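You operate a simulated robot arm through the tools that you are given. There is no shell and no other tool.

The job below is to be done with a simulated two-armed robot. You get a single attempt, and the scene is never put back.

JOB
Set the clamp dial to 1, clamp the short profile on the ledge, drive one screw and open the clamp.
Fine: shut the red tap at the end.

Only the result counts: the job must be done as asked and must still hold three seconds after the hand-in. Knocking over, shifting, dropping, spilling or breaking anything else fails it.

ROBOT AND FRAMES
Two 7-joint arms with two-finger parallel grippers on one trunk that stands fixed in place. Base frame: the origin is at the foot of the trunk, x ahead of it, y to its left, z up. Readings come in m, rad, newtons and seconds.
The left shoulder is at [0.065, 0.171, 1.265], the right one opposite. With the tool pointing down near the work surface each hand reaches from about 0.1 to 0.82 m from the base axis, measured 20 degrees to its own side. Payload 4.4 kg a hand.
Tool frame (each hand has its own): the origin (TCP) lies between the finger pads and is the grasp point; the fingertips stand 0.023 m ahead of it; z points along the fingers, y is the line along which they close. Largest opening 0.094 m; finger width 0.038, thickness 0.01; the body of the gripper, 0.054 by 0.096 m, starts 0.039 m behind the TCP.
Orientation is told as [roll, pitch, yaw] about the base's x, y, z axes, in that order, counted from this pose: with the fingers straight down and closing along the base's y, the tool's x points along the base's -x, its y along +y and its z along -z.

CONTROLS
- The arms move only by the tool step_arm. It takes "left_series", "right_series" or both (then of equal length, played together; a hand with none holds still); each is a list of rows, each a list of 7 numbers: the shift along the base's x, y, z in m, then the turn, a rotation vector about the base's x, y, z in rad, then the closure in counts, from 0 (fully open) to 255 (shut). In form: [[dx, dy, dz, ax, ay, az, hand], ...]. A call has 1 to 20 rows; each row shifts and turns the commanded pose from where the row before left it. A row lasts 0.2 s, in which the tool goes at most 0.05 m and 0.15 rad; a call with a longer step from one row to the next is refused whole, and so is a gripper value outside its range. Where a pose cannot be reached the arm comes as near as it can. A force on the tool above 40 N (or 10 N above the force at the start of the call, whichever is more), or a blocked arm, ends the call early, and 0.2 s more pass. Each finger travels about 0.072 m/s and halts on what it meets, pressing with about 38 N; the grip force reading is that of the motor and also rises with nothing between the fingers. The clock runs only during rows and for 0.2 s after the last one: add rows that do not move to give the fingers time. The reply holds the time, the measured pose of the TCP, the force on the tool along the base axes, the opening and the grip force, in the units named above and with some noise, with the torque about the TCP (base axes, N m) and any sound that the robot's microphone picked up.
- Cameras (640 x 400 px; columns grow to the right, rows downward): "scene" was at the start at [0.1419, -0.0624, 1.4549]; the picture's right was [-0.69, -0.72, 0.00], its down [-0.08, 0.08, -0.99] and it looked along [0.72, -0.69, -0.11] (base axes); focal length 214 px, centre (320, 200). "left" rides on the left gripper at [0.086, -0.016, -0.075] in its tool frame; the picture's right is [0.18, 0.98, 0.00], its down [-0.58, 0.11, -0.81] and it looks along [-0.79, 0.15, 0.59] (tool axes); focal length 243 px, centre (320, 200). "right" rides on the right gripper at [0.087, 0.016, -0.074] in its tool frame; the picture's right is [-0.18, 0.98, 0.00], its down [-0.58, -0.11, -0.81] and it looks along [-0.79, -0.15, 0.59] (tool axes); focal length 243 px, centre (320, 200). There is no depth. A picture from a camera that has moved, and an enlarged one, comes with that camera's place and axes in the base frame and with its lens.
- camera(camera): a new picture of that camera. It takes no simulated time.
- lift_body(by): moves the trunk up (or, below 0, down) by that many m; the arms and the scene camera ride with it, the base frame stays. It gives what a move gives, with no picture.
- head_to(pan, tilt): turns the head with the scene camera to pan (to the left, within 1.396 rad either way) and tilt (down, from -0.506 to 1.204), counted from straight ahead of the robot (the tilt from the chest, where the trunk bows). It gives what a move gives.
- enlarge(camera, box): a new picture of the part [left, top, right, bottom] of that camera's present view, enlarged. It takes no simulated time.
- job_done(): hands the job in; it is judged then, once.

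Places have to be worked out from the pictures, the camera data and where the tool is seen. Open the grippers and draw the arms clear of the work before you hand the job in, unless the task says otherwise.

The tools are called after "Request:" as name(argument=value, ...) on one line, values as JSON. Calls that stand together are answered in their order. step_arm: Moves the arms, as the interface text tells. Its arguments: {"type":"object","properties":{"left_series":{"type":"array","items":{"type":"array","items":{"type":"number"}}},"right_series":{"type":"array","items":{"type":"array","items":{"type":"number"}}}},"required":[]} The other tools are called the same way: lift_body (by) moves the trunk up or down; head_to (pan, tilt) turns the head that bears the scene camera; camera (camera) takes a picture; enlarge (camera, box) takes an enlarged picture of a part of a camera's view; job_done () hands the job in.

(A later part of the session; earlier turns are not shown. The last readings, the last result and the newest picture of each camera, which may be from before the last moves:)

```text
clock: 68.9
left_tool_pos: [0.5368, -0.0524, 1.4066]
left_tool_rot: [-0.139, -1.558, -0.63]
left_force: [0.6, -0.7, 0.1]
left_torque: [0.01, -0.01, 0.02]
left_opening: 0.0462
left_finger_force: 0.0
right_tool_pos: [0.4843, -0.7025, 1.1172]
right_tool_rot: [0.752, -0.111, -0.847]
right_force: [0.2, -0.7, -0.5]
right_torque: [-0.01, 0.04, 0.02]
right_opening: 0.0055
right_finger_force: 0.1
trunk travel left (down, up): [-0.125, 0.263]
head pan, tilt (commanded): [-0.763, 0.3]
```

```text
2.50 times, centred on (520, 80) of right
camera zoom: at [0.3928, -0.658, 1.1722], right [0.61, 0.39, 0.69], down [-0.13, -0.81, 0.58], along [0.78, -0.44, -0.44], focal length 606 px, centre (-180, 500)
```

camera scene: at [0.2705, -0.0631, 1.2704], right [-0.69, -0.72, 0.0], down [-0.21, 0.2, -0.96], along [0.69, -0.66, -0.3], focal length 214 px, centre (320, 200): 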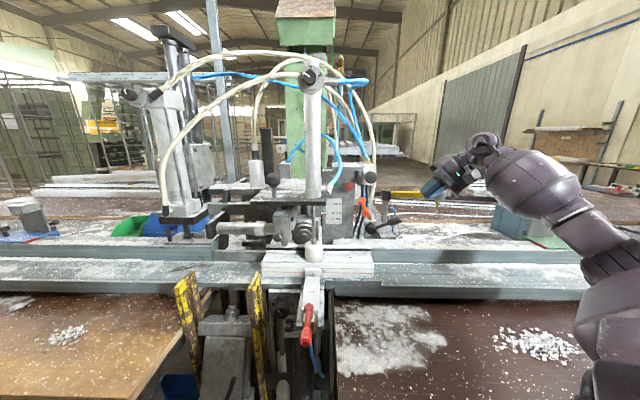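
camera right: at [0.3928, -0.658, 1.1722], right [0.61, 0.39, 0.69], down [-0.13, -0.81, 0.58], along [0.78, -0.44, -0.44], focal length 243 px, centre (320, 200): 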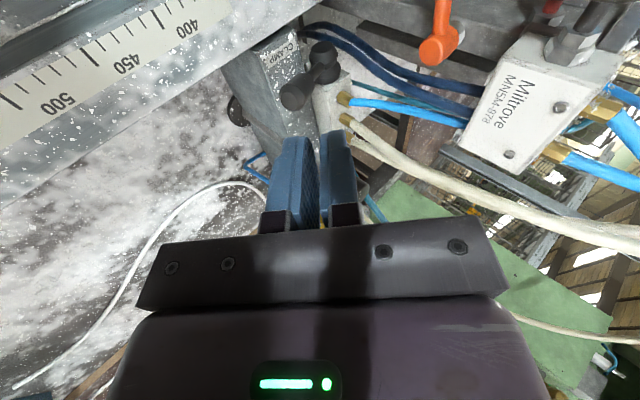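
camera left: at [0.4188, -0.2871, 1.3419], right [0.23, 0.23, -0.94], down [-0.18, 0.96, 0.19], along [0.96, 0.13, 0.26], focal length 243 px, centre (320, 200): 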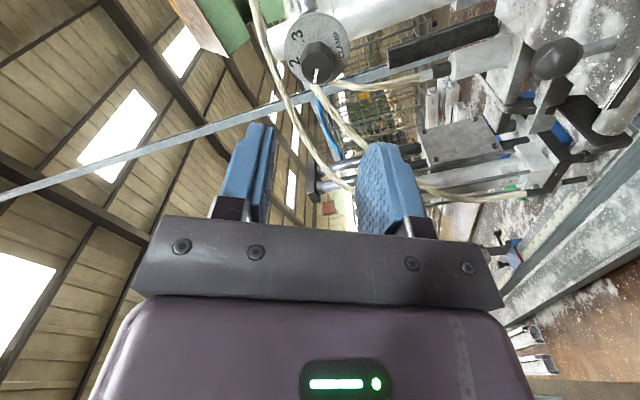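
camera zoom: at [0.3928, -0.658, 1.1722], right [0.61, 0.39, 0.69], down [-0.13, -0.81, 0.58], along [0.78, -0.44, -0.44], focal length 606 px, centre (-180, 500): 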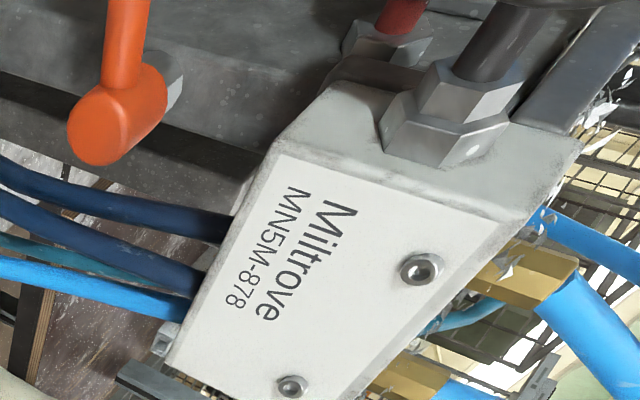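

The button valve is marked "Miltrove", the same maker as on the SCREW cylinder, so the black mushroom is the screw drive. I bring the closed right fingers round in front of it, staying clear of the lever and taps.

Request:
step_arm(right_series=[[-0.021, 0.02, 0.0175, 0, 0, 0, 255], [-0.021, 0.02, 0.0175, 0, 0, 0, 255], [-0.021, 0.02, 0.0175, 0, 0, 0, 255], [-0.021, 0.02, 0.0175, 0, 0, 0, 255], [0.0295, 0.0309, -0.007, 0, 0, 0, 255], [0.0295, 0.0309, -0.007, 0, 0, 0, 255], [0.0295, 0.0309, -0.007, 0, 0, 0, 255], [0.0295, 0.0309, -0.007, 0, 0, 0, 255], [0, 0, 0, 0, 0, 0, 255]])

Request:
camera(camera="scene")

Request:
camera(camera="right")

Request:
enlarge(camera="scene", box=[320, 150, 416, 210])

```text
clock: 70.9
left_tool_pos: [0.537, -0.0522, 1.406]
left_tool_rot: [-0.094, -1.561, -0.675]
left_force: [0.0, 0.3, 0.0]
left_torque: [-0.02, 0.0, 0.03]
left_opening: 0.046
left_finger_force: 0.1
right_tool_pos: [0.5193, -0.4991, 1.1598]
right_tool_rot: [0.753, -0.113, -0.846]
right_force: [-0.7, -0.6, 0.8]
right_torque: [0.02, 0.01, -0.04]
right_opening: 0.0
right_finger_force: 37.8
trunk travel left (down, up): [-0.125, 0.263]
head pan, tilt (commanded): [-0.763, 0.3]
```

```text
taken
camera scene: at [0.2702, -0.0631, 1.2706], right [-0.69, -0.72, 0.0], down [-0.21, 0.2, -0.96], along [0.69, -0.66, -0.3], focal length 214 px, centre (320, 200)
```

scene: 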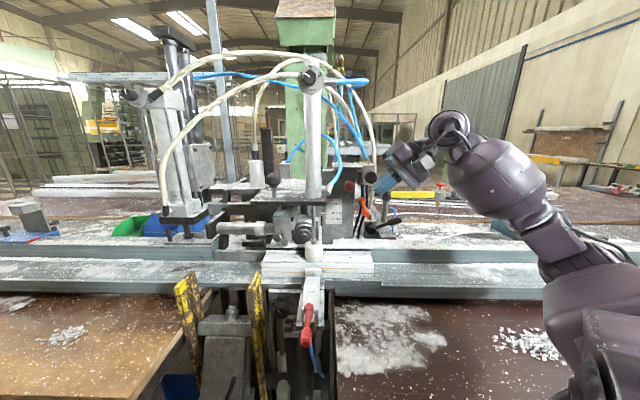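

```text
taken
camera right: at [0.4278, -0.4549, 1.2149], right [0.61, 0.39, 0.69], down [-0.13, -0.81, 0.58], along [0.78, -0.44, -0.44], focal length 243 px, centre (320, 200)
```

right: 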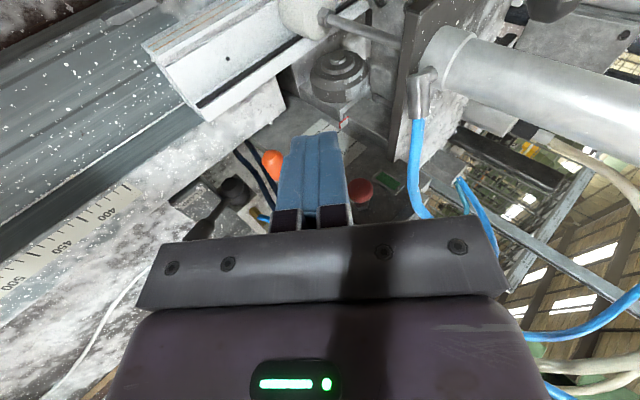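

```text
6.67 times, centred on (368, 180) of scene
camera zoom: at [0.2702, -0.0631, 1.2706], right [-0.69, -0.72, 0.0], down [-0.21, 0.2, -0.96], along [0.69, -0.66, -0.3], focal length 1430 px, centre (0, 333)
```

zoom: 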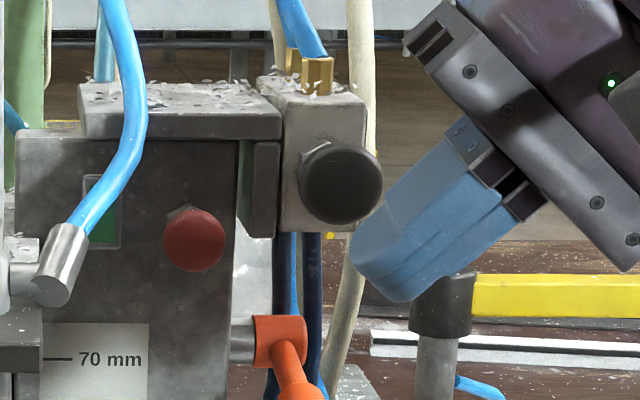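

The fingers are at the right height and lateral place, 7 cm before the button. I advance to about 2 cm from it and check.

Request:
step_arm(right_series=[[0.0181, -0.0173, -0.001, 0, 0, 0, 255], [0.0181, -0.0173, -0.001, 0, 0, 0, 255], [0, 0, 0, 0, 0, 0, 255]])

Request:
enlarge(camera="scene", box=[320, 150, 416, 210])

Request:
enlarge(camera="right", box=[220, 80, 420, 220])

```text
clock: 71.7
left_tool_pos: [0.5365, -0.052, 1.4057]
left_tool_rot: [-0.12, -1.562, -0.649]
left_force: [0.1, -0.5, 0.0]
left_torque: [-0.03, 0.02, 0.0]
left_opening: 0.0461
left_finger_force: 0.0
right_tool_pos: [0.5542, -0.5349, 1.158]
right_tool_rot: [0.75, -0.115, -0.848]
right_force: [0.4, 0.3, 1.3]
right_torque: [0.03, 0.02, -0.02]
right_opening: 0.0
right_finger_force: 38.2
trunk travel left (down, up): [-0.125, 0.263]
head pan, tilt (commanded): [-0.763, 0.3]
```

```text
6.67 times, centred on (368, 180) of scene
camera zoom: at [0.2704, -0.0631, 1.2705], right [-0.69, -0.72, 0.0], down [-0.21, 0.2, -0.96], along [0.69, -0.66, -0.3], focal length 1430 px, centre (0, 333)
```

zoom: 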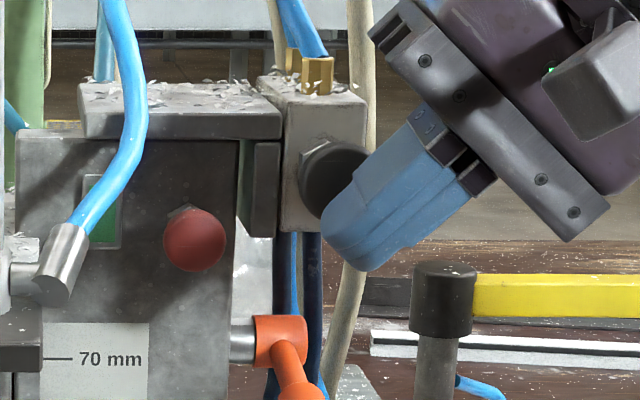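

```text
2.86 times, centred on (320, 150) of right
camera zoom: at [0.4639, -0.49, 1.2125], right [0.61, 0.4, 0.69], down [-0.13, -0.81, 0.58], along [0.78, -0.44, -0.44], focal length 693 px, centre (320, 343)
```

zoom: 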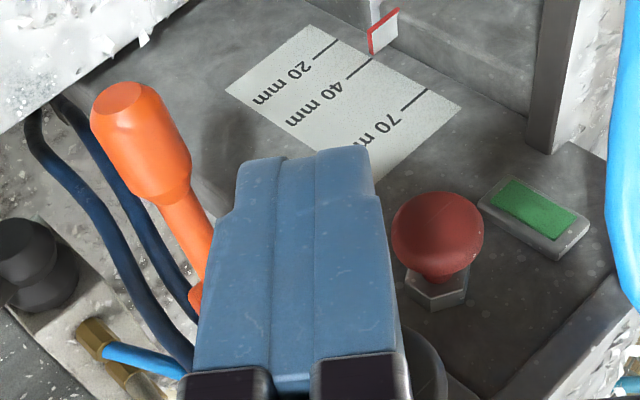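

Alignment is good (button centre about 4 mm from the TCP line). I press slowly along the button's axis and back off in one motion, listening for a sound.

Request:
step_arm(right_series=[[0.005, -0.002, 0, 0, 0, 0, 255], [0.0045, -0.0022, 0, 0, 0, 0, 255], [0.0036, -0.0035, 0, 0, 0, 0, 255], [0.0036, -0.0035, 0, 0, 0, 0, 255], [0.0036, -0.0035, 0, 0, 0, 0, 255], [0.0029, -0.0028, 0, 0, 0, 0, 255], [0.0029, -0.0028, 0, 0, 0, 0, 255]])

Request:
enlarge(camera="scene", box=[320, 150, 416, 210])

```text
clock: 73.3
left_tool_pos: [0.5353, -0.0503, 1.406]
left_tool_rot: [-0.122, -1.56, -0.649]
left_force: [-0.1, 0.2, 0.1]
left_torque: [0.03, 0.01, 0.01]
left_opening: 0.0462
left_finger_force: 0.1
right_tool_pos: [0.5779, -0.5534, 1.1574]
right_tool_rot: [0.748, -0.111, -0.843]
right_force: [-23.3, 15.6, -9.0]
right_torque: [0.17, 0.34, 0.07]
right_opening: 0.0001
right_finger_force: 37.9
trunk travel left (down, up): [-0.125, 0.263]
head pan, tilt (commanded): [-0.763, 0.3]
heard: click
```

```text
6.67 times, centred on (368, 180) of scene
camera zoom: at [0.2686, -0.062, 1.2708], right [-0.69, -0.72, 0.0], down [-0.21, 0.2, -0.96], along [0.69, -0.66, -0.29], focal length 1430 px, centre (0, 333)
```

zoom: 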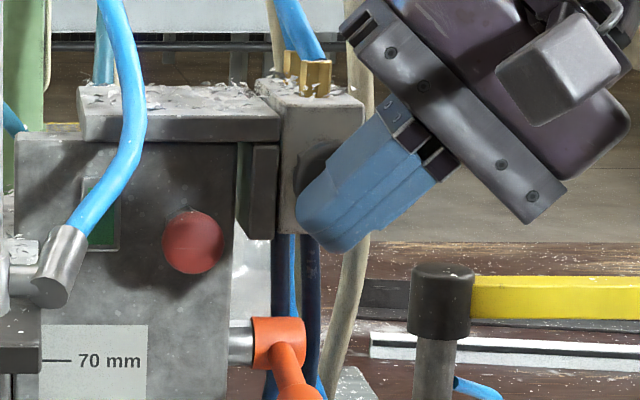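

"Click" was heard with ~28 N on the button. I look at the machine and then release the button.

Request:
camera(camera="scene")

Request:
step_arm(right_series=[[-0.0145, 0.0138, 0, 0, 0, 0, 255], [-0.0217, 0.0207, 0, 0, 0, 0, 255], [-0.0217, 0.0207, 0, 0, 0, 0, 255]])

Request:
camera(camera="scene")

Request:
enlarge(camera="scene", box=[250, 190, 378, 290])

Request:
enlarge(camera="scene", box=[100, 60, 260, 260])

```text
taken
camera scene: at [0.2686, -0.062, 1.2708], right [-0.69, -0.72, 0.0], down [-0.21, 0.2, -0.96], along [0.69, -0.66, -0.29], focal length 214 px, centre (320, 200)
```

scene: 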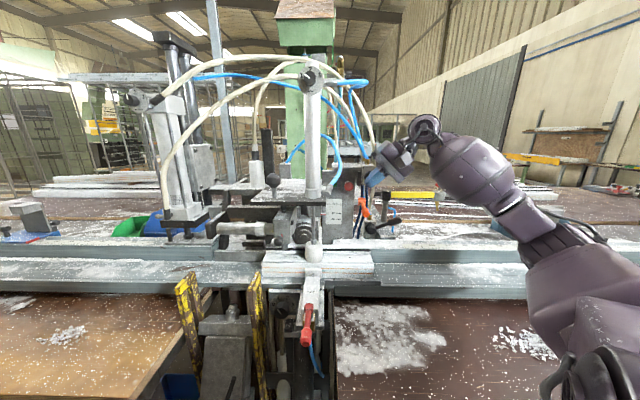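

```text
clock: 74.1
left_tool_pos: [0.537, -0.0529, 1.4056]
left_tool_rot: [-0.127, -1.56, -0.643]
left_force: [-0.6, 0.0, 0.5]
left_torque: [0.02, -0.01, 0.06]
left_opening: 0.0462
left_finger_force: 0.1
right_tool_pos: [0.5231, -0.5001, 1.1584]
right_tool_rot: [0.753, -0.113, -0.848]
right_force: [0.2, 0.3, 0.0]
right_torque: [-0.02, 0.01, 0.01]
right_opening: 0.0001
right_finger_force: 37.9
trunk travel left (down, up): [-0.125, 0.263]
head pan, tilt (commanded): [-0.763, 0.3]
```

```text
taken
camera scene: at [0.2703, -0.0629, 1.2706], right [-0.69, -0.72, 0.0], down [-0.21, 0.2, -0.96], along [0.69, -0.66, -0.3], focal length 214 px, centre (320, 200)
```

scene: 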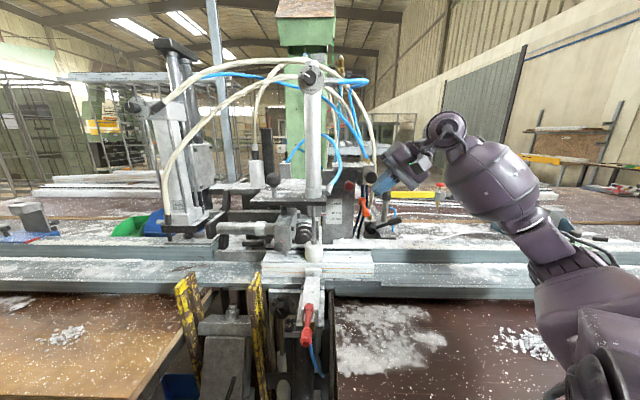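

```text
4.00 times, centred on (314, 240) of scene
camera zoom: at [0.2703, -0.0629, 1.2706], right [-0.69, -0.72, 0.0], down [-0.21, 0.2, -0.96], along [0.69, -0.66, -0.3], focal length 858 px, centre (344, 40)
```

zoom: 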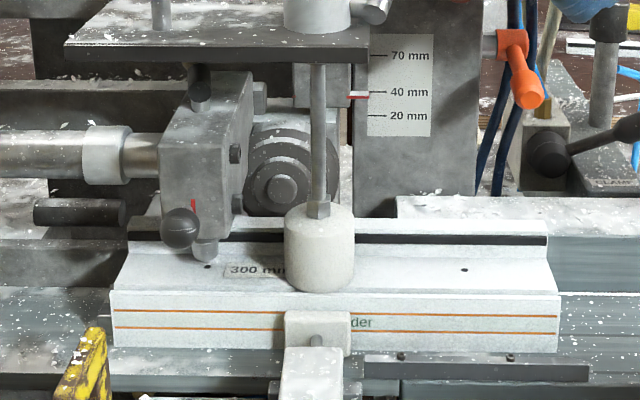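

```text
2.00 times, centred on (180, 160) of scene
camera zoom: at [0.2703, -0.0629, 1.2706], right [-0.69, -0.72, 0.0], down [-0.21, 0.2, -0.96], along [0.69, -0.66, -0.3], focal length 429 px, centre (600, 280)
```

zoom: 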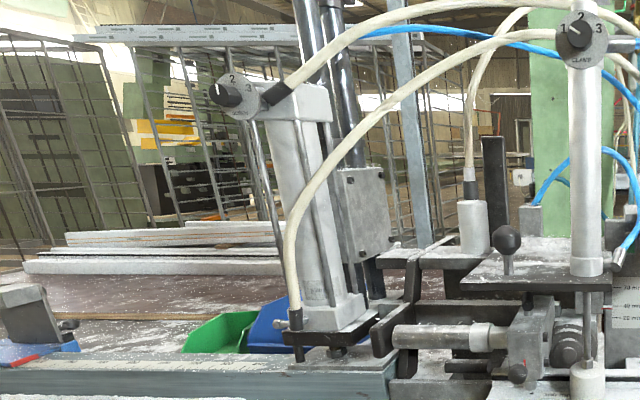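

The mushroom set the screw head moving: the nozzle block has come forward over the left hole. I let time run with the hand idle and watch/listen for the cycle to finish.

Request:
step_arm(right_series=[[0, 0, 0, 0, 0, 0, 255], [0, 0, 0, 0, 0, 0, 255], [0, 0, 0, 0, 0, 0, 255], [0, 0, 0, 0, 0, 0, 255], [0, 0, 0, 0, 0, 0, 255]])

Request:
enlarge(camera="scene", box=[250, 190, 378, 290])

Request:
step_arm(right_series=[[0, 0, 0, 0, 0, 0, 255], [0, 0, 0, 0, 0, 0, 255], [0, 0, 0, 0, 0, 0, 255], [0, 0, 0, 0, 0, 0, 255], [0, 0, 0, 0, 0, 0, 255], [0, 0, 0, 0, 0, 0, 255], [0, 0, 0, 0, 0, 0, 255]])

Request:
enlarge(camera="scene", box=[250, 190, 378, 290])

```text
clock: 75.3
left_tool_pos: [0.5366, -0.0525, 1.4064]
left_tool_rot: [-0.134, -1.559, -0.638]
left_force: [-0.2, 0.7, 0.3]
left_torque: [0.0, -0.01, -0.03]
left_opening: 0.0461
left_finger_force: 0.0
right_tool_pos: [0.5224, -0.5004, 1.1592]
right_tool_rot: [0.753, -0.11, -0.847]
right_force: [-0.3, -0.4, 0.1]
right_torque: [-0.03, -0.03, -0.03]
right_opening: 0.0
right_finger_force: 37.8
trunk travel left (down, up): [-0.125, 0.263]
head pan, tilt (commanded): [-0.763, 0.3]
```

```text
4.00 times, centred on (314, 240) of scene
camera zoom: at [0.2705, -0.0631, 1.2704], right [-0.69, -0.72, 0.0], down [-0.21, 0.2, -0.96], along [0.69, -0.66, -0.3], focal length 858 px, centre (344, 40)
```

zoom: 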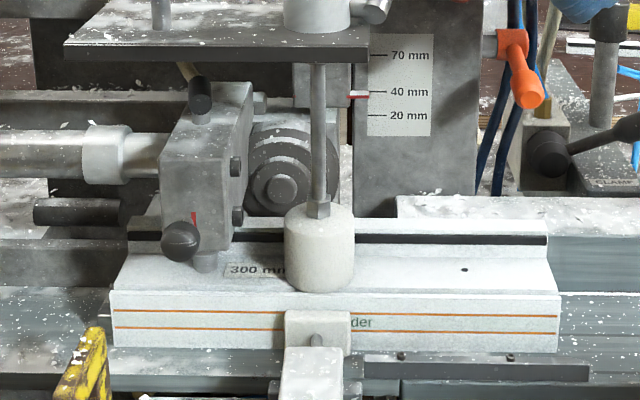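

```text
clock: 76.9
left_tool_pos: [0.5374, -0.0519, 1.4055]
left_tool_rot: [-0.132, -1.558, -0.636]
left_force: [0.2, -0.1, -0.1]
left_torque: [0.0, 0.02, 0.04]
left_opening: 0.046
left_finger_force: 0.1
right_tool_pos: [0.5221, -0.4999, 1.158]
right_tool_rot: [0.75, -0.112, -0.846]
right_force: [0.5, 0.1, -0.8]
right_torque: [-0.02, 0.0, 0.01]
right_opening: 0.0002
right_finger_force: 38.2
trunk travel left (down, up): [-0.125, 0.263]
head pan, tilt (commanded): [-0.763, 0.3]
```

```text
4.00 times, centred on (314, 240) of scene
camera zoom: at [0.2705, -0.0632, 1.2704], right [-0.69, -0.72, 0.0], down [-0.21, 0.2, -0.96], along [0.69, -0.66, -0.3], focal length 858 px, centre (344, 40)
```

zoom: 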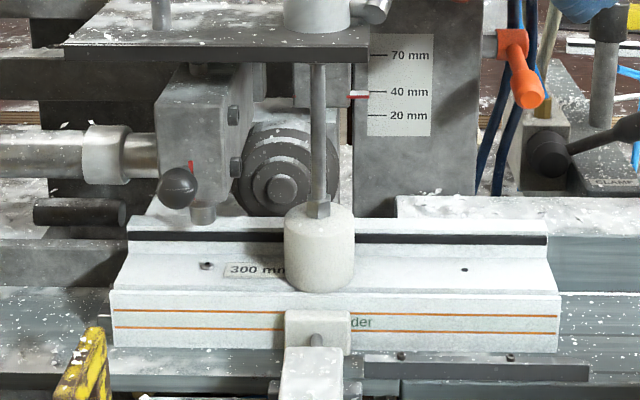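

The head went down on the left hole and has returned. I zoom in on that hole.

Request:
enlarge(camera="scene", box=[278, 240, 310, 262])

Request:
enlarge(camera="scene", box=[320, 150, 432, 240])

```text
16.00 times, centred on (294, 251) of scene
camera zoom: at [0.2705, -0.0632, 1.2704], right [-0.69, -0.72, 0.0], down [-0.21, 0.2, -0.96], along [0.69, -0.66, -0.3], focal length 3432 px, centre (736, -616)
```

zoom: 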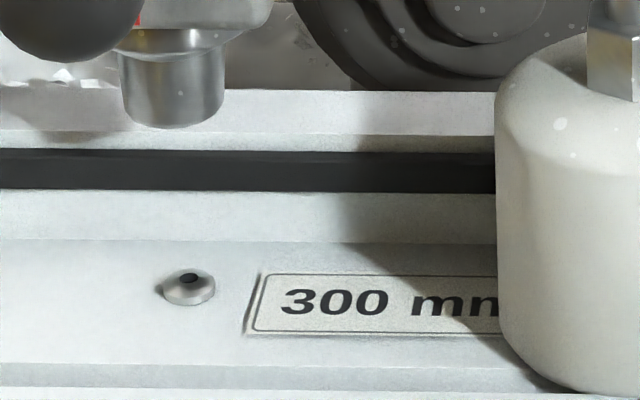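

```text
4.44 times, centred on (376, 195) of scene
camera zoom: at [0.2705, -0.0632, 1.2704], right [-0.69, -0.72, 0.0], down [-0.21, 0.2, -0.96], along [0.69, -0.66, -0.3], focal length 953 px, centre (71, 222)
```

zoom: 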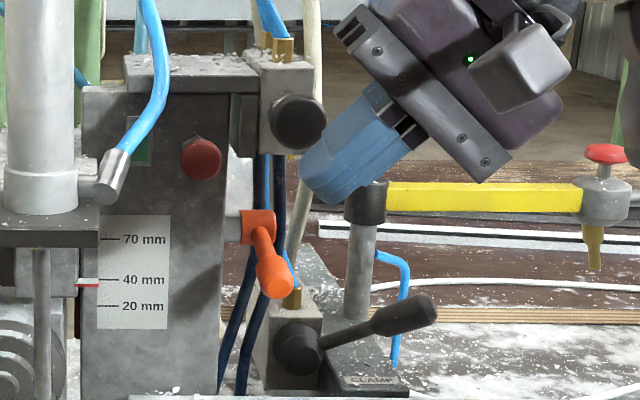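

A screw now sits in the left hole: one screw driven. Next I open the clamp by pushing the lever back away from the robot. I bring the closed fingers in front of the lever handle (now at v≈0.883), keeping above the fence.

Request:
step_arm(right_series=[[-0.0184, -0.0373, 0, 0, 0, 0, 255], [-0.0184, -0.0373, 0, 0, 0, 0, 255], [-0.0184, -0.0373, 0, 0, 0, 0, 255], [0.0109, -0.0104, -0.036, 0, 0, 0, 255], [0.0109, -0.0104, -0.036, 0, 0, 0, 255], [0.0109, -0.0104, -0.036, 0, 0, 0, 255], [0.0109, -0.0104, -0.036, 0, 0, 0, 255], [0, 0, 0, 0, 0, 0, 255]])

Request:
enlarge(camera="scene", box=[340, 170, 452, 260])

Request:
enlarge(camera="right", box=[220, 60, 420, 200])

```text
clock: 78.7
left_tool_pos: [0.5364, -0.0527, 1.4067]
left_tool_rot: [-0.113, -1.561, -0.656]
left_force: [0.4, -0.6, 0.2]
left_torque: [0.04, -0.02, 0.0]
left_opening: 0.046
left_finger_force: 0.1
right_tool_pos: [0.5101, -0.6498, 1.0131]
right_tool_rot: [0.751, -0.114, -0.846]
right_force: [-0.3, -0.4, -0.5]
right_torque: [0.04, 0.02, 0.0]
right_opening: 0.0001
right_finger_force: 38.6
trunk travel left (down, up): [-0.125, 0.263]
head pan, tilt (commanded): [-0.763, 0.3]
```

```text
4.44 times, centred on (396, 215) of scene
camera zoom: at [0.2702, -0.0631, 1.2706], right [-0.69, -0.72, 0.0], down [-0.21, 0.2, -0.96], along [0.69, -0.66, -0.3], focal length 953 px, centre (-18, 133)
```

zoom: 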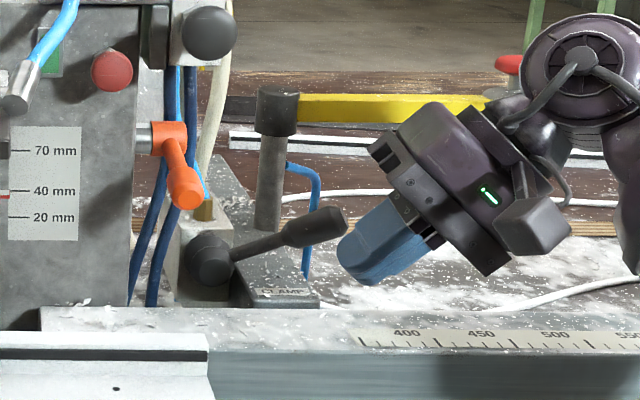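

```text
2.86 times, centred on (320, 130) of right
camera zoom: at [0.4198, -0.607, 1.0683], right [0.61, 0.4, 0.69], down [-0.13, -0.81, 0.58], along [0.78, -0.44, -0.44], focal length 693 px, centre (320, 400)
```

zoom: 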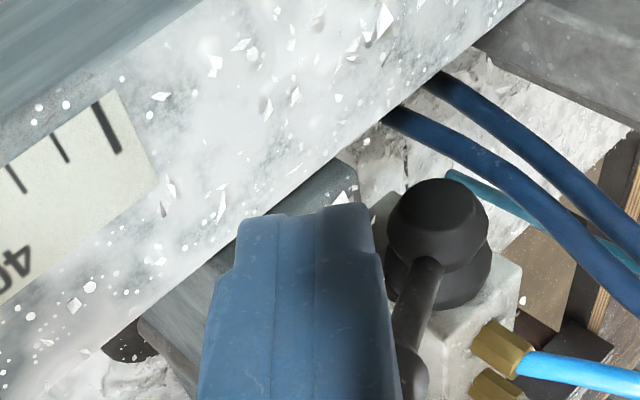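

The fingers are level with the handle, about 3 cm in front of it. I push straight away from the robot, slowly.

Request:
step_arm(right_series=[[0.008, -0.0076, 0, 0, 0, 0, 255], [0.008, -0.0076, 0, 0, 0, 0, 255], [0.008, -0.0076, 0, 0, 0, 0, 255], [0.0036, -0.0035, 0, 0, 0, 0, 255], [0.0036, -0.0035, 0, 0, 0, 0, 255], [0.0036, -0.0035, 0, 0, 0, 0, 255], [0.0036, -0.0035, 0, 0, 0, 0, 255], [0.0036, -0.0035, 0, 0, 0, 0, 255], [0.0036, -0.0035, 0, 0, 0, 0, 255], [0.0036, -0.0035, 0, 0, 0, 0, 255], [0.0036, -0.0035, 0, 0, 0, 0, 255]])

Request:
enlarge(camera="scene", box=[340, 170, 452, 260])

Request:
enlarge(camera="scene", box=[250, 190, 378, 290])

```text
clock: 81.1
left_tool_pos: [0.5377, -0.0513, 1.4063]
left_tool_rot: [-0.132, -1.559, -0.639]
left_force: [0.5, 0.1, 0.7]
left_torque: [-0.04, 0.0, -0.02]
left_opening: 0.0461
left_finger_force: 0.1
right_tool_pos: [0.5623, -0.7041, 1.0133]
right_tool_rot: [0.751, -0.11, -0.845]
right_force: [-0.4, -0.4, 0.0]
right_torque: [0.01, 0.0, 0.0]
right_opening: 0.0001
right_finger_force: 37.5
trunk travel left (down, up): [-0.125, 0.263]
head pan, tilt (commanded): [-0.763, 0.3]
```

```text
4.44 times, centred on (396, 215) of scene
camera zoom: at [0.2706, -0.0632, 1.2704], right [-0.69, -0.72, 0.0], down [-0.21, 0.2, -0.96], along [0.69, -0.66, -0.3], focal length 953 px, centre (-18, 133)
```

zoom: 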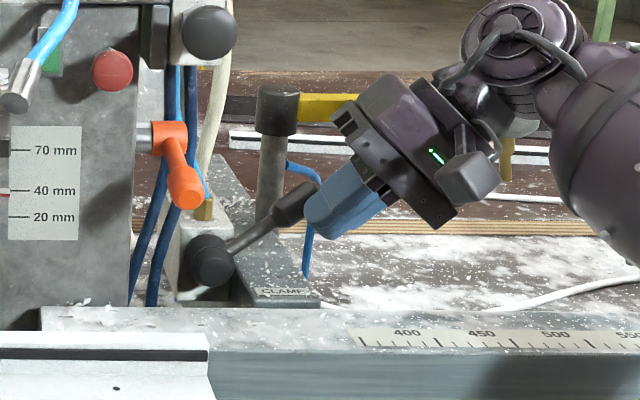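

```text
4.00 times, centred on (314, 240) of scene
camera zoom: at [0.2706, -0.0632, 1.2704], right [-0.69, -0.72, 0.0], down [-0.21, 0.2, -0.96], along [0.69, -0.66, -0.3], focal length 858 px, centre (344, 40)
```

zoom: 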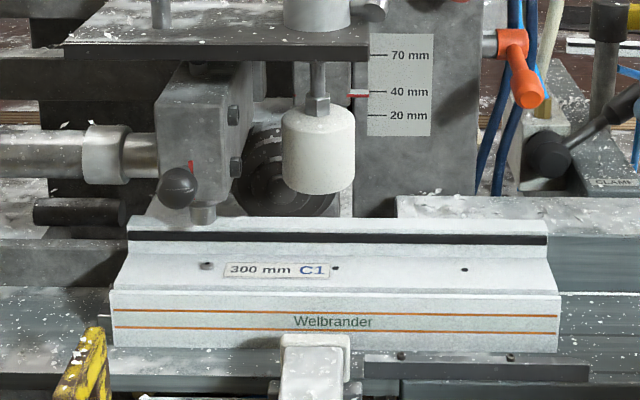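

The clamp is open: foot up, side pad back, screw in place, profile unmoved. I withdraw the right hand from the lever and look at the red tap.

Request:
step_arm(right_series=[[-0.0217, 0.0207, 0.005, 0, 0, 0, 255], [-0.0217, 0.0207, 0.02, 0, 0, 0, 255], [-0.025, 0.005, 0.04, 0, 0, 0, 255], [-0.025, 0.005, 0.04, 0, 0, 0, 255], [-0.03, 0.01, 0.03, 0, 0, 0, 255], [-0.03, 0.01, 0.03, 0, 0, 0, 255]])

Request:
head_to(pan=-0.6, tilt=0.7)

Request:
camera(camera="scene")

Request:
enlarge(camera="scene", box=[270, 170, 398, 270])

```text
clock: 82.5
left_tool_pos: [0.5368, -0.0513, 1.4062]
left_tool_rot: [-0.116, -1.559, -0.653]
left_force: [-1.0, -0.5, -0.4]
left_torque: [0.0, 0.0, 0.01]
left_opening: 0.0457
left_finger_force: 0.1
right_tool_pos: [0.409, -0.6324, 1.179]
right_tool_rot: [0.752, -0.111, -0.845]
right_force: [0.3, 0.6, 0.4]
right_torque: [0.01, 0.0, 0.01]
right_opening: 0.0
right_finger_force: 38.2
trunk travel left (down, up): [-0.125, 0.263]
head pan, tilt (commanded): [-0.763, 0.3]
```

```text
clock: 83.4
left_tool_pos: [0.5359, -0.0524, 1.405]
left_tool_rot: [-0.126, -1.558, -0.642]
left_force: [-0.5, 0.9, -0.4]
left_torque: [-0.01, 0.01, 0.03]
left_opening: 0.0459
left_finger_force: 0.0
right_tool_pos: [0.4099, -0.6327, 1.1791]
right_tool_rot: [0.751, -0.112, -0.847]
right_force: [0.3, -0.3, -0.2]
right_torque: [0.0, 0.02, 0.0]
right_opening: 0.0
right_finger_force: 37.9
trunk travel left (down, up): [-0.125, 0.263]
head pan, tilt (commanded): [-0.6, 0.7]
```

```text
taken
camera scene: at [0.2731, -0.0467, 1.2344], right [-0.57, -0.82, 0.0], down [-0.53, 0.36, -0.77], along [0.63, -0.43, -0.64], focal length 214 px, centre (320, 200)
```

scene: 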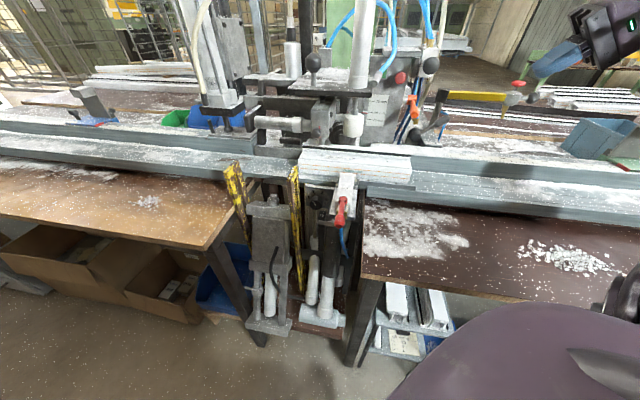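

```text
4.00 times, centred on (334, 220) of scene
camera zoom: at [0.2731, -0.0467, 1.2344], right [-0.57, -0.82, 0.0], down [-0.53, 0.36, -0.77], along [0.63, -0.43, -0.64], focal length 858 px, centre (264, 120)
```

zoom: 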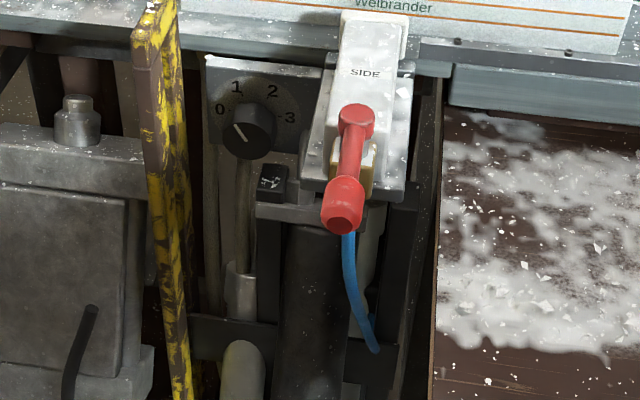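

I zoom further on the tap to see its axis and body.

Request:
enlarge(camera="scene", box=[324, 190, 372, 230])

Request:
head_to(pan=-0.45, tilt=0.8)

Request:
camera(camera="scene")

```text
10.00 times, centred on (348, 210) of scene
camera zoom: at [0.2731, -0.0467, 1.2344], right [-0.57, -0.82, 0.0], down [-0.53, 0.36, -0.77], along [0.63, -0.43, -0.64], focal length 2145 px, centre (40, 100)
```

zoom: 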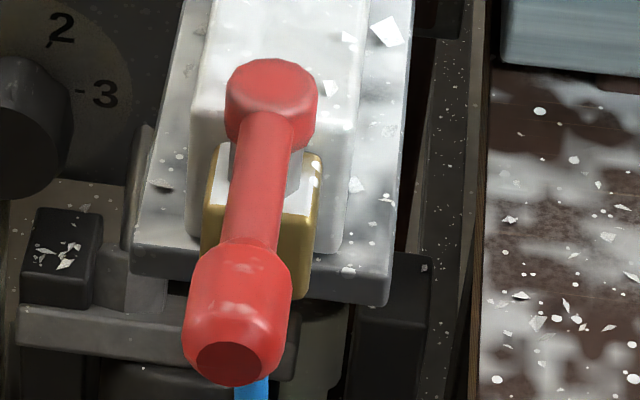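

```text
clock: 84.1
left_tool_pos: [0.5373, -0.0524, 1.4063]
left_tool_rot: [-0.129, -1.558, -0.642]
left_force: [-0.5, 0.0, 0.3]
left_torque: [0.01, -0.01, 0.01]
left_opening: 0.0462
left_finger_force: 0.0
right_tool_pos: [0.4091, -0.6325, 1.178]
right_tool_rot: [0.75, -0.112, -0.846]
right_force: [0.4, 0.3, -0.5]
right_torque: [0.03, 0.01, 0.0]
right_opening: 0.0
right_finger_force: 38.4
trunk travel left (down, up): [-0.125, 0.263]
head pan, tilt (commanded): [-0.45, 0.799]
```

```text
taken
camera scene: at [0.2756, -0.0338, 1.2261], right [-0.44, -0.9, 0.0], down [-0.65, 0.31, -0.7], along [0.63, -0.3, -0.72], focal length 214 px, centre (320, 200)
```

scene: 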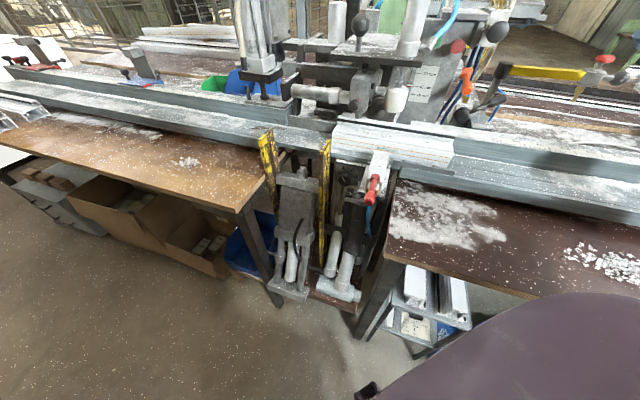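

The red tap has a vertical stem; its lever points straight at the robot, in line with the pipe (open). I'll shut it with the left hand as a vertical "post", so I turn the left tool back to pointing down and close its fingers.

Request:
step_arm(left_series=[[0, 0, 0, 0.0987, 0.1032, 0, 180], [0, 0, 0, 0.0987, 0.1032, 0, 255], [0, 0, 0, 0.0987, 0.1032, 0, 255], [0, 0, 0, 0.0987, 0.1032, 0, 255], [0, 0, 0, 0.0987, 0.1032, 0, 255], [0, 0, 0, 0.0987, 0.1032, 0, 255], [0, 0, 0, 0.0987, 0.1032, 0, 255], [0, 0, 0, 0.0987, 0.1032, 0, 255], [0, 0, 0, 0.0987, 0.1032, 0, 255], [0, 0, 0, 0.0987, 0.1032, 0, 255], [0, 0, 0, 0.0987, 0.1032, 0, 255], [0, 0, 0, 0, 0, 0, 255]])

Request:
lift_body(by=0.15)

Request:
camera(camera="left")

Request:
camera(camera="scene")

```text
clock: 86.7
left_tool_pos: [0.5374, -0.0525, 1.405]
left_tool_rot: [-0.008, 0.013, -0.763]
left_force: [-0.3, 0.2, 0.6]
left_torque: [-0.01, 0.05, -0.02]
left_opening: 0.0001
left_finger_force: 38.3
right_tool_pos: [0.4106, -0.6326, 1.1786]
right_tool_rot: [0.751, -0.112, -0.847]
right_force: [-0.4, 0.1, 0.7]
right_torque: [-0.01, 0.02, 0.0]
right_opening: 0.0
right_finger_force: 38.5
trunk travel left (down, up): [-0.125, 0.263]
head pan, tilt (commanded): [-0.45, 0.799]
```

```text
clock: 88.5
left_tool_pos: [0.5386, -0.052, 1.5541]
left_tool_rot: [-0.007, 0.015, -0.763]
left_force: [1.7, 1.0, -0.2]
left_torque: [-0.01, -0.01, 0.0]
left_opening: 0.0
left_finger_force: 38.4
right_tool_pos: [0.4097, -0.6333, 1.3276]
right_tool_rot: [0.751, -0.111, -0.847]
right_force: [0.1, 0.1, 0.4]
right_torque: [-0.02, -0.01, 0.01]
right_opening: 0.0001
right_finger_force: 37.8
trunk travel left (down, up): [-0.275, 0.113]
head pan, tilt (commanded): [-0.45, 0.799]
```

```text
taken
camera left: at [0.4656, -0.0039, 1.6304], right [0.55, 0.84, 0.0], down [0.51, -0.33, 0.8], along [0.67, -0.44, -0.6], focal length 243 px, centre (320, 200)
```

left: 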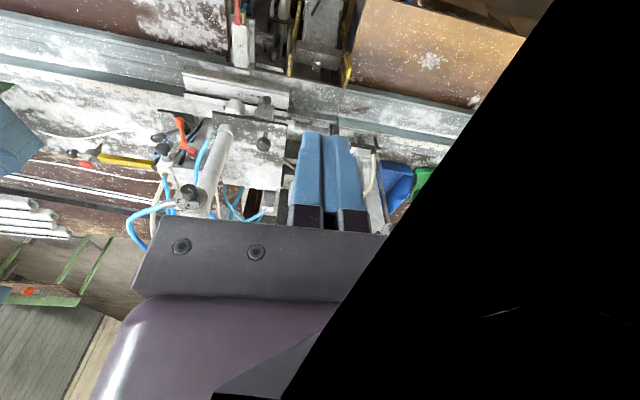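

```text
taken
camera scene: at [0.1485, -0.034, 1.393], right [-0.43, -0.9, 0.0], down [-0.65, 0.31, -0.7], along [0.63, -0.3, -0.72], focal length 214 px, centre (320, 200)
```

scene: 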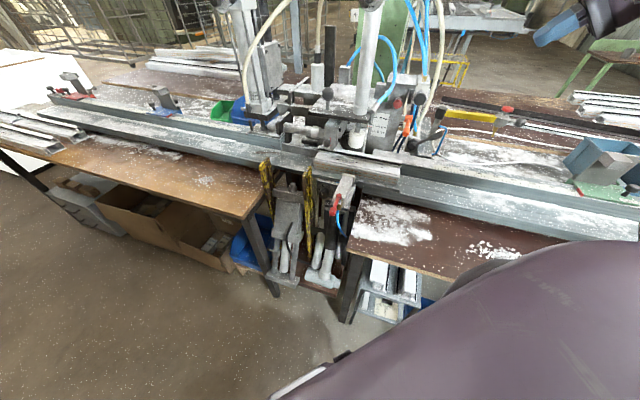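

I take an enlarged view of the tap from this higher viewpoint to fix its position.

Request:
enlarge(camera="scene", box=[310, 170, 374, 220])

Request:
enlarge(camera="left", box=[180, 0, 340, 100])

```text
8.00 times, centred on (342, 195) of scene
camera zoom: at [0.1485, -0.034, 1.393], right [-0.43, -0.9, 0.0], down [-0.65, 0.31, -0.7], along [0.63, -0.3, -0.72], focal length 1716 px, centre (144, 240)
```

zoom: 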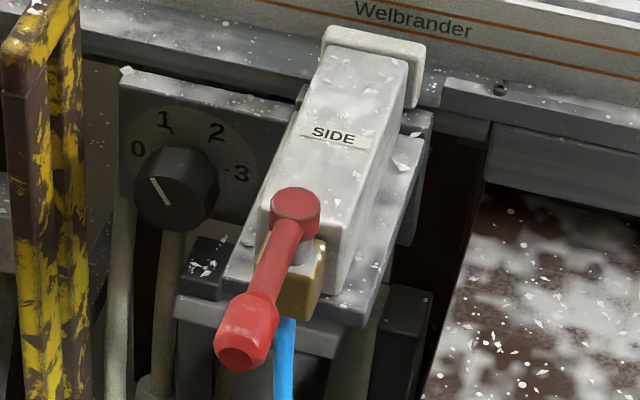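

```text
4.00 times, centred on (260, 50) of left
camera zoom: at [0.4656, -0.0039, 1.6304], right [0.55, 0.84, 0.0], down [0.51, -0.33, 0.8], along [0.67, -0.44, -0.6], focal length 970 px, centre (560, 800)
```

zoom: 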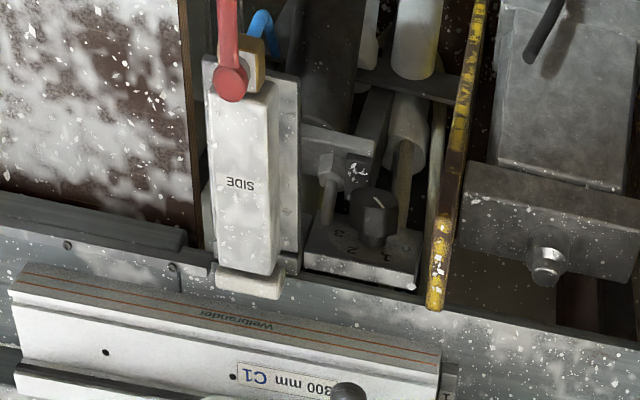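

The tap hub is at (0.527,-0.279,0.947) and its handle end at (0.485,-0.234,0.940), pointing straight toward the robot. I bring the left hand down to a point above and right of the handle.

Request:
step_arm(left_series=[[-0.0088, -0.0199, -0.0354, 0.008, -0.01, 0, 255], [-0.0088, -0.0199, -0.0354, 0, 0, 0, 255], [-0.0088, -0.0199, -0.0354, 0, 0, 0, 255], [-0.0088, -0.0199, -0.0354, 0, 0, 0, 255], [-0.0088, -0.0199, -0.0354, 0, 0, 0, 255], [-0.0088, -0.0199, -0.0354, 0, 0, 0, 255], [-0.0088, -0.0199, -0.0354, 0, 0, 0, 255], [-0.0088, -0.0199, -0.0354, 0, 0, 0, 255], [-0.0088, -0.0199, -0.0354, 0, 0, 0, 255], [-0.0088, -0.0199, -0.0354, 0, 0, 0, 255], [0, 0, 0, 0, 0, 0, 255]])

Request:
camera(camera="left")

Request:
camera(camera="scene")

```text
clock: 90.9
left_tool_pos: [0.4481, -0.2503, 1.2017]
left_tool_rot: [0.007, 0.007, -0.761]
left_force: [0.3, -0.3, -0.8]
left_torque: [0.0, -0.01, 0.0]
left_opening: 0.0001
left_finger_force: 37.6
right_tool_pos: [0.4099, -0.6315, 1.3294]
right_tool_rot: [0.75, -0.114, -0.846]
right_force: [-0.4, -0.2, 1.0]
right_torque: [0.01, 0.01, -0.03]
right_opening: 0.0
right_finger_force: 37.5
trunk travel left (down, up): [-0.275, 0.113]
head pan, tilt (commanded): [-0.45, 0.799]
```

```text
taken
camera left: at [0.3749, -0.2024, 1.2767], right [0.54, 0.84, 0.01], down [0.5, -0.33, 0.8], along [0.67, -0.43, -0.6], focal length 243 px, centre (320, 200)
```

left: 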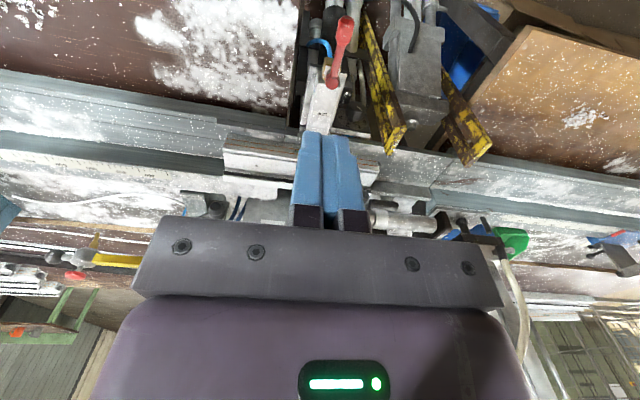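

```text
taken
camera scene: at [0.1475, -0.0332, 1.3934], right [-0.43, -0.9, 0.0], down [-0.65, 0.31, -0.7], along [0.63, -0.3, -0.72], focal length 214 px, centre (320, 200)
```

scene: 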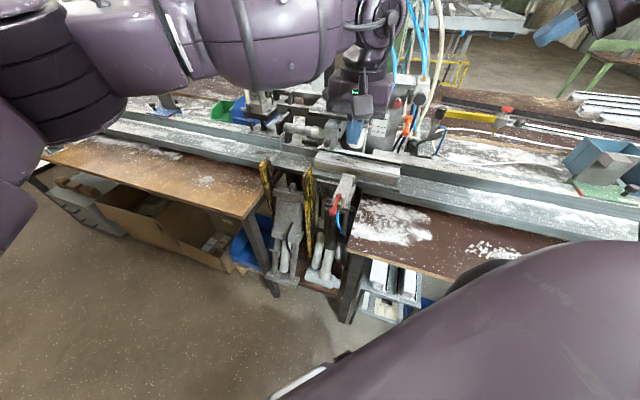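

The left hand is above the spot. I descend to about 6 cm above working height and check the relation to the tap lever.

Request:
step_arm(left_series=[[0.0005, -0.0002, -0.045, 0, 0, 0, 255], [0.0005, -0.0002, -0.045, 0, 0, 0, 255], [0.0005, -0.0002, -0.045, 0, 0, 0, 255], [0.0005, -0.0002, -0.045, 0, 0, 0, 255], [0, 0, 0, 0, 0, 0, 255]])

Request:
camera(camera="left")

Request:
enlarge(camera="scene", box=[290, 150, 386, 225])

```text
clock: 92.1
left_tool_pos: [0.4522, -0.2501, 1.0214]
left_tool_rot: [0.008, 0.008, -0.763]
left_force: [-0.5, -0.6, -0.7]
left_torque: [0.0, -0.02, 0.01]
left_opening: 0.0001
left_finger_force: 37.4
right_tool_pos: [0.4095, -0.6328, 1.3292]
right_tool_rot: [0.753, -0.112, -0.846]
right_force: [-0.4, 0.1, 0.6]
right_torque: [-0.02, 0.02, 0.0]
right_opening: 0.0
right_finger_force: 38.2
trunk travel left (down, up): [-0.275, 0.113]
head pan, tilt (commanded): [-0.45, 0.799]
```

```text
taken
camera left: at [0.3778, -0.2022, 1.0968], right [0.55, 0.84, 0.01], down [0.5, -0.33, 0.8], along [0.67, -0.43, -0.6], focal length 243 px, centre (320, 200)
```

left: 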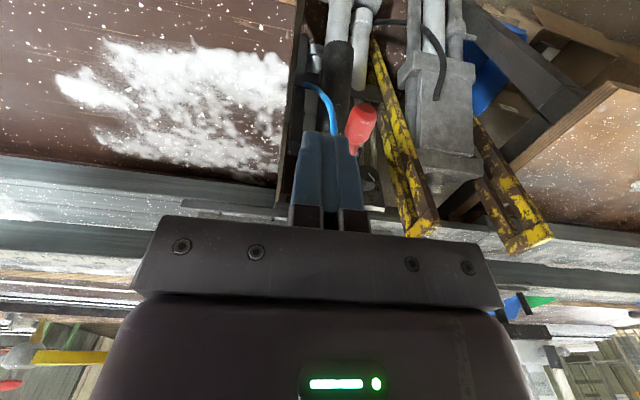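

```text
5.33 times, centred on (338, 188) of scene
camera zoom: at [0.1475, -0.0336, 1.3934], right [-0.44, -0.9, 0.0], down [-0.65, 0.31, -0.7], along [0.63, -0.3, -0.72], focal length 1144 px, centre (224, 267)
```

zoom: 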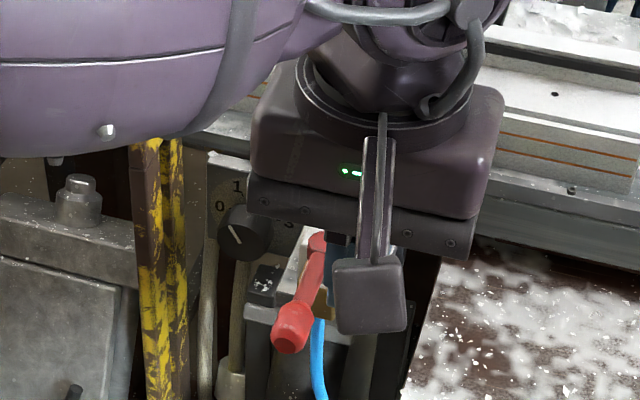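

The fingers are just right of the handle with ~1 cm clearance. I lower them beside it.

Request:
step_arm(left_series=[[0, -0.0005, -0.033, 0, 0, 0, 255], [0, -0.0005, -0.034, 0, 0, 0, 255], [0, 0, 0, 0, 0, 0, 255]])

Request:
enlarge(camera="left", box=[220, 40, 420, 180])

Request:
enlarge(camera="scene", box=[290, 150, 386, 225])

```text
clock: 92.9
left_tool_pos: [0.4513, -0.2519, 0.9539]
left_tool_rot: [0.008, 0.009, -0.762]
left_force: [0.6, -0.1, -0.1]
left_torque: [0.02, 0.0, 0.01]
left_opening: 0.0002
left_finger_force: 38.0
right_tool_pos: [0.4103, -0.6323, 1.3287]
right_tool_rot: [0.751, -0.111, -0.846]
right_force: [0.0, 0.0, 0.1]
right_torque: [-0.04, 0.0, 0.02]
right_opening: 0.0
right_finger_force: 37.9
trunk travel left (down, up): [-0.275, 0.113]
head pan, tilt (commanded): [-0.45, 0.799]
```

```text
2.86 times, centred on (320, 110) of left
camera zoom: at [0.3776, -0.2045, 1.0299], right [0.55, 0.84, 0.01], down [0.5, -0.33, 0.8], along [0.67, -0.43, -0.6], focal length 693 px, centre (320, 457)
```

zoom: 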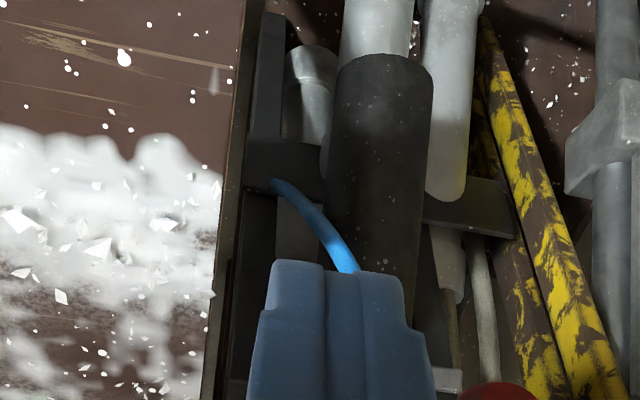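

```text
5.33 times, centred on (338, 188) of scene
camera zoom: at [0.1476, -0.0336, 1.3933], right [-0.44, -0.9, 0.0], down [-0.65, 0.31, -0.7], along [0.63, -0.3, -0.72], focal length 1144 px, centre (224, 267)
```

zoom: 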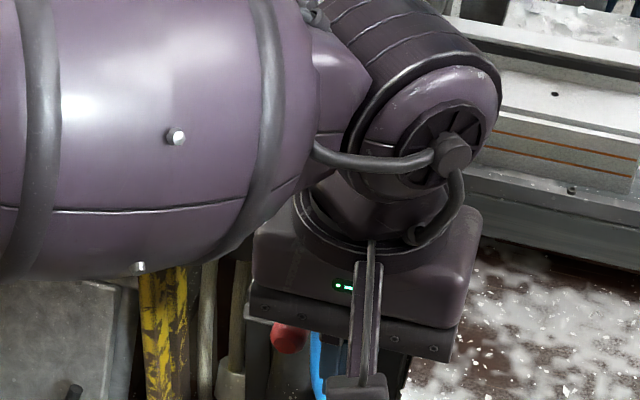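

In place beside the handle. I push it to the left (clockwise from above, the usual closing sense), slowly with the force guard.

Request:
step_arm(left_series=[[0.003, 0.004, 0, 0, 0, 0, 255], [0.003, 0.004, 0, 0, 0, 0, 255], [0.0042, 0.005, 0, 0, 0, 0, 255], [0.0042, 0.005, 0, 0, 0, 0, 255], [0.0043, 0.0049, 0, 0, 0, 0, 255]])

Request:
enlarge(camera="left", box=[220, 60, 420, 200])

Request:
enlarge(camera="scene", box=[290, 150, 386, 225])

```text
clock: 94.0
left_tool_pos: [0.4587, -0.2404, 0.9569]
left_tool_rot: [-0.014, 0.006, -0.78]
left_force: [-7.9, -16.2, 4.5]
left_torque: [-0.06, -0.06, -0.39]
left_opening: 0.0
left_finger_force: 37.8
right_tool_pos: [0.4108, -0.6328, 1.3291]
right_tool_rot: [0.749, -0.114, -0.847]
right_force: [0.6, 1.0, 0.7]
right_torque: [-0.03, 0.06, -0.02]
right_opening: 0.0
right_finger_force: 38.2
trunk travel left (down, up): [-0.275, 0.113]
head pan, tilt (commanded): [-0.45, 0.799]
stopped in row 5 (left hand): the force on the tool passed its limit at 45 N (the readings are from after the stop); the commanded pose is now the measured one
```

```text
2.86 times, centred on (320, 130) of left
camera zoom: at [0.3869, -0.1893, 1.032], right [0.56, 0.83, -0.01], down [0.5, -0.33, 0.8], along [0.66, -0.45, -0.6], focal length 693 px, centre (320, 400)
```

zoom: 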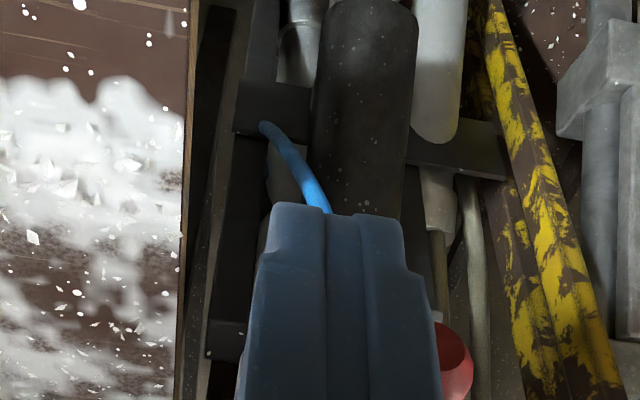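

```text
5.33 times, centred on (338, 188) of scene
camera zoom: at [0.1481, -0.0337, 1.3933], right [-0.43, -0.9, 0.0], down [-0.65, 0.31, -0.7], along [0.63, -0.3, -0.72], focal length 1144 px, centre (224, 267)
```

zoom: 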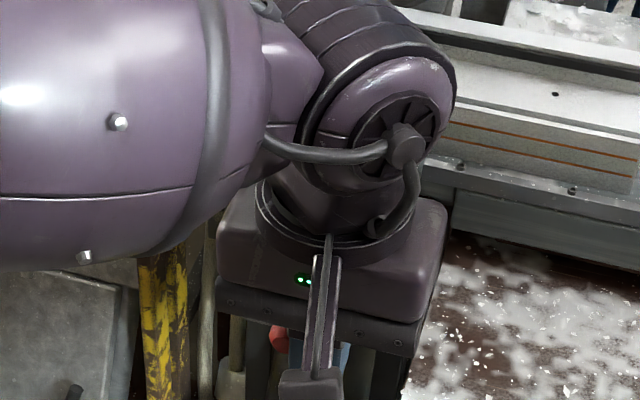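

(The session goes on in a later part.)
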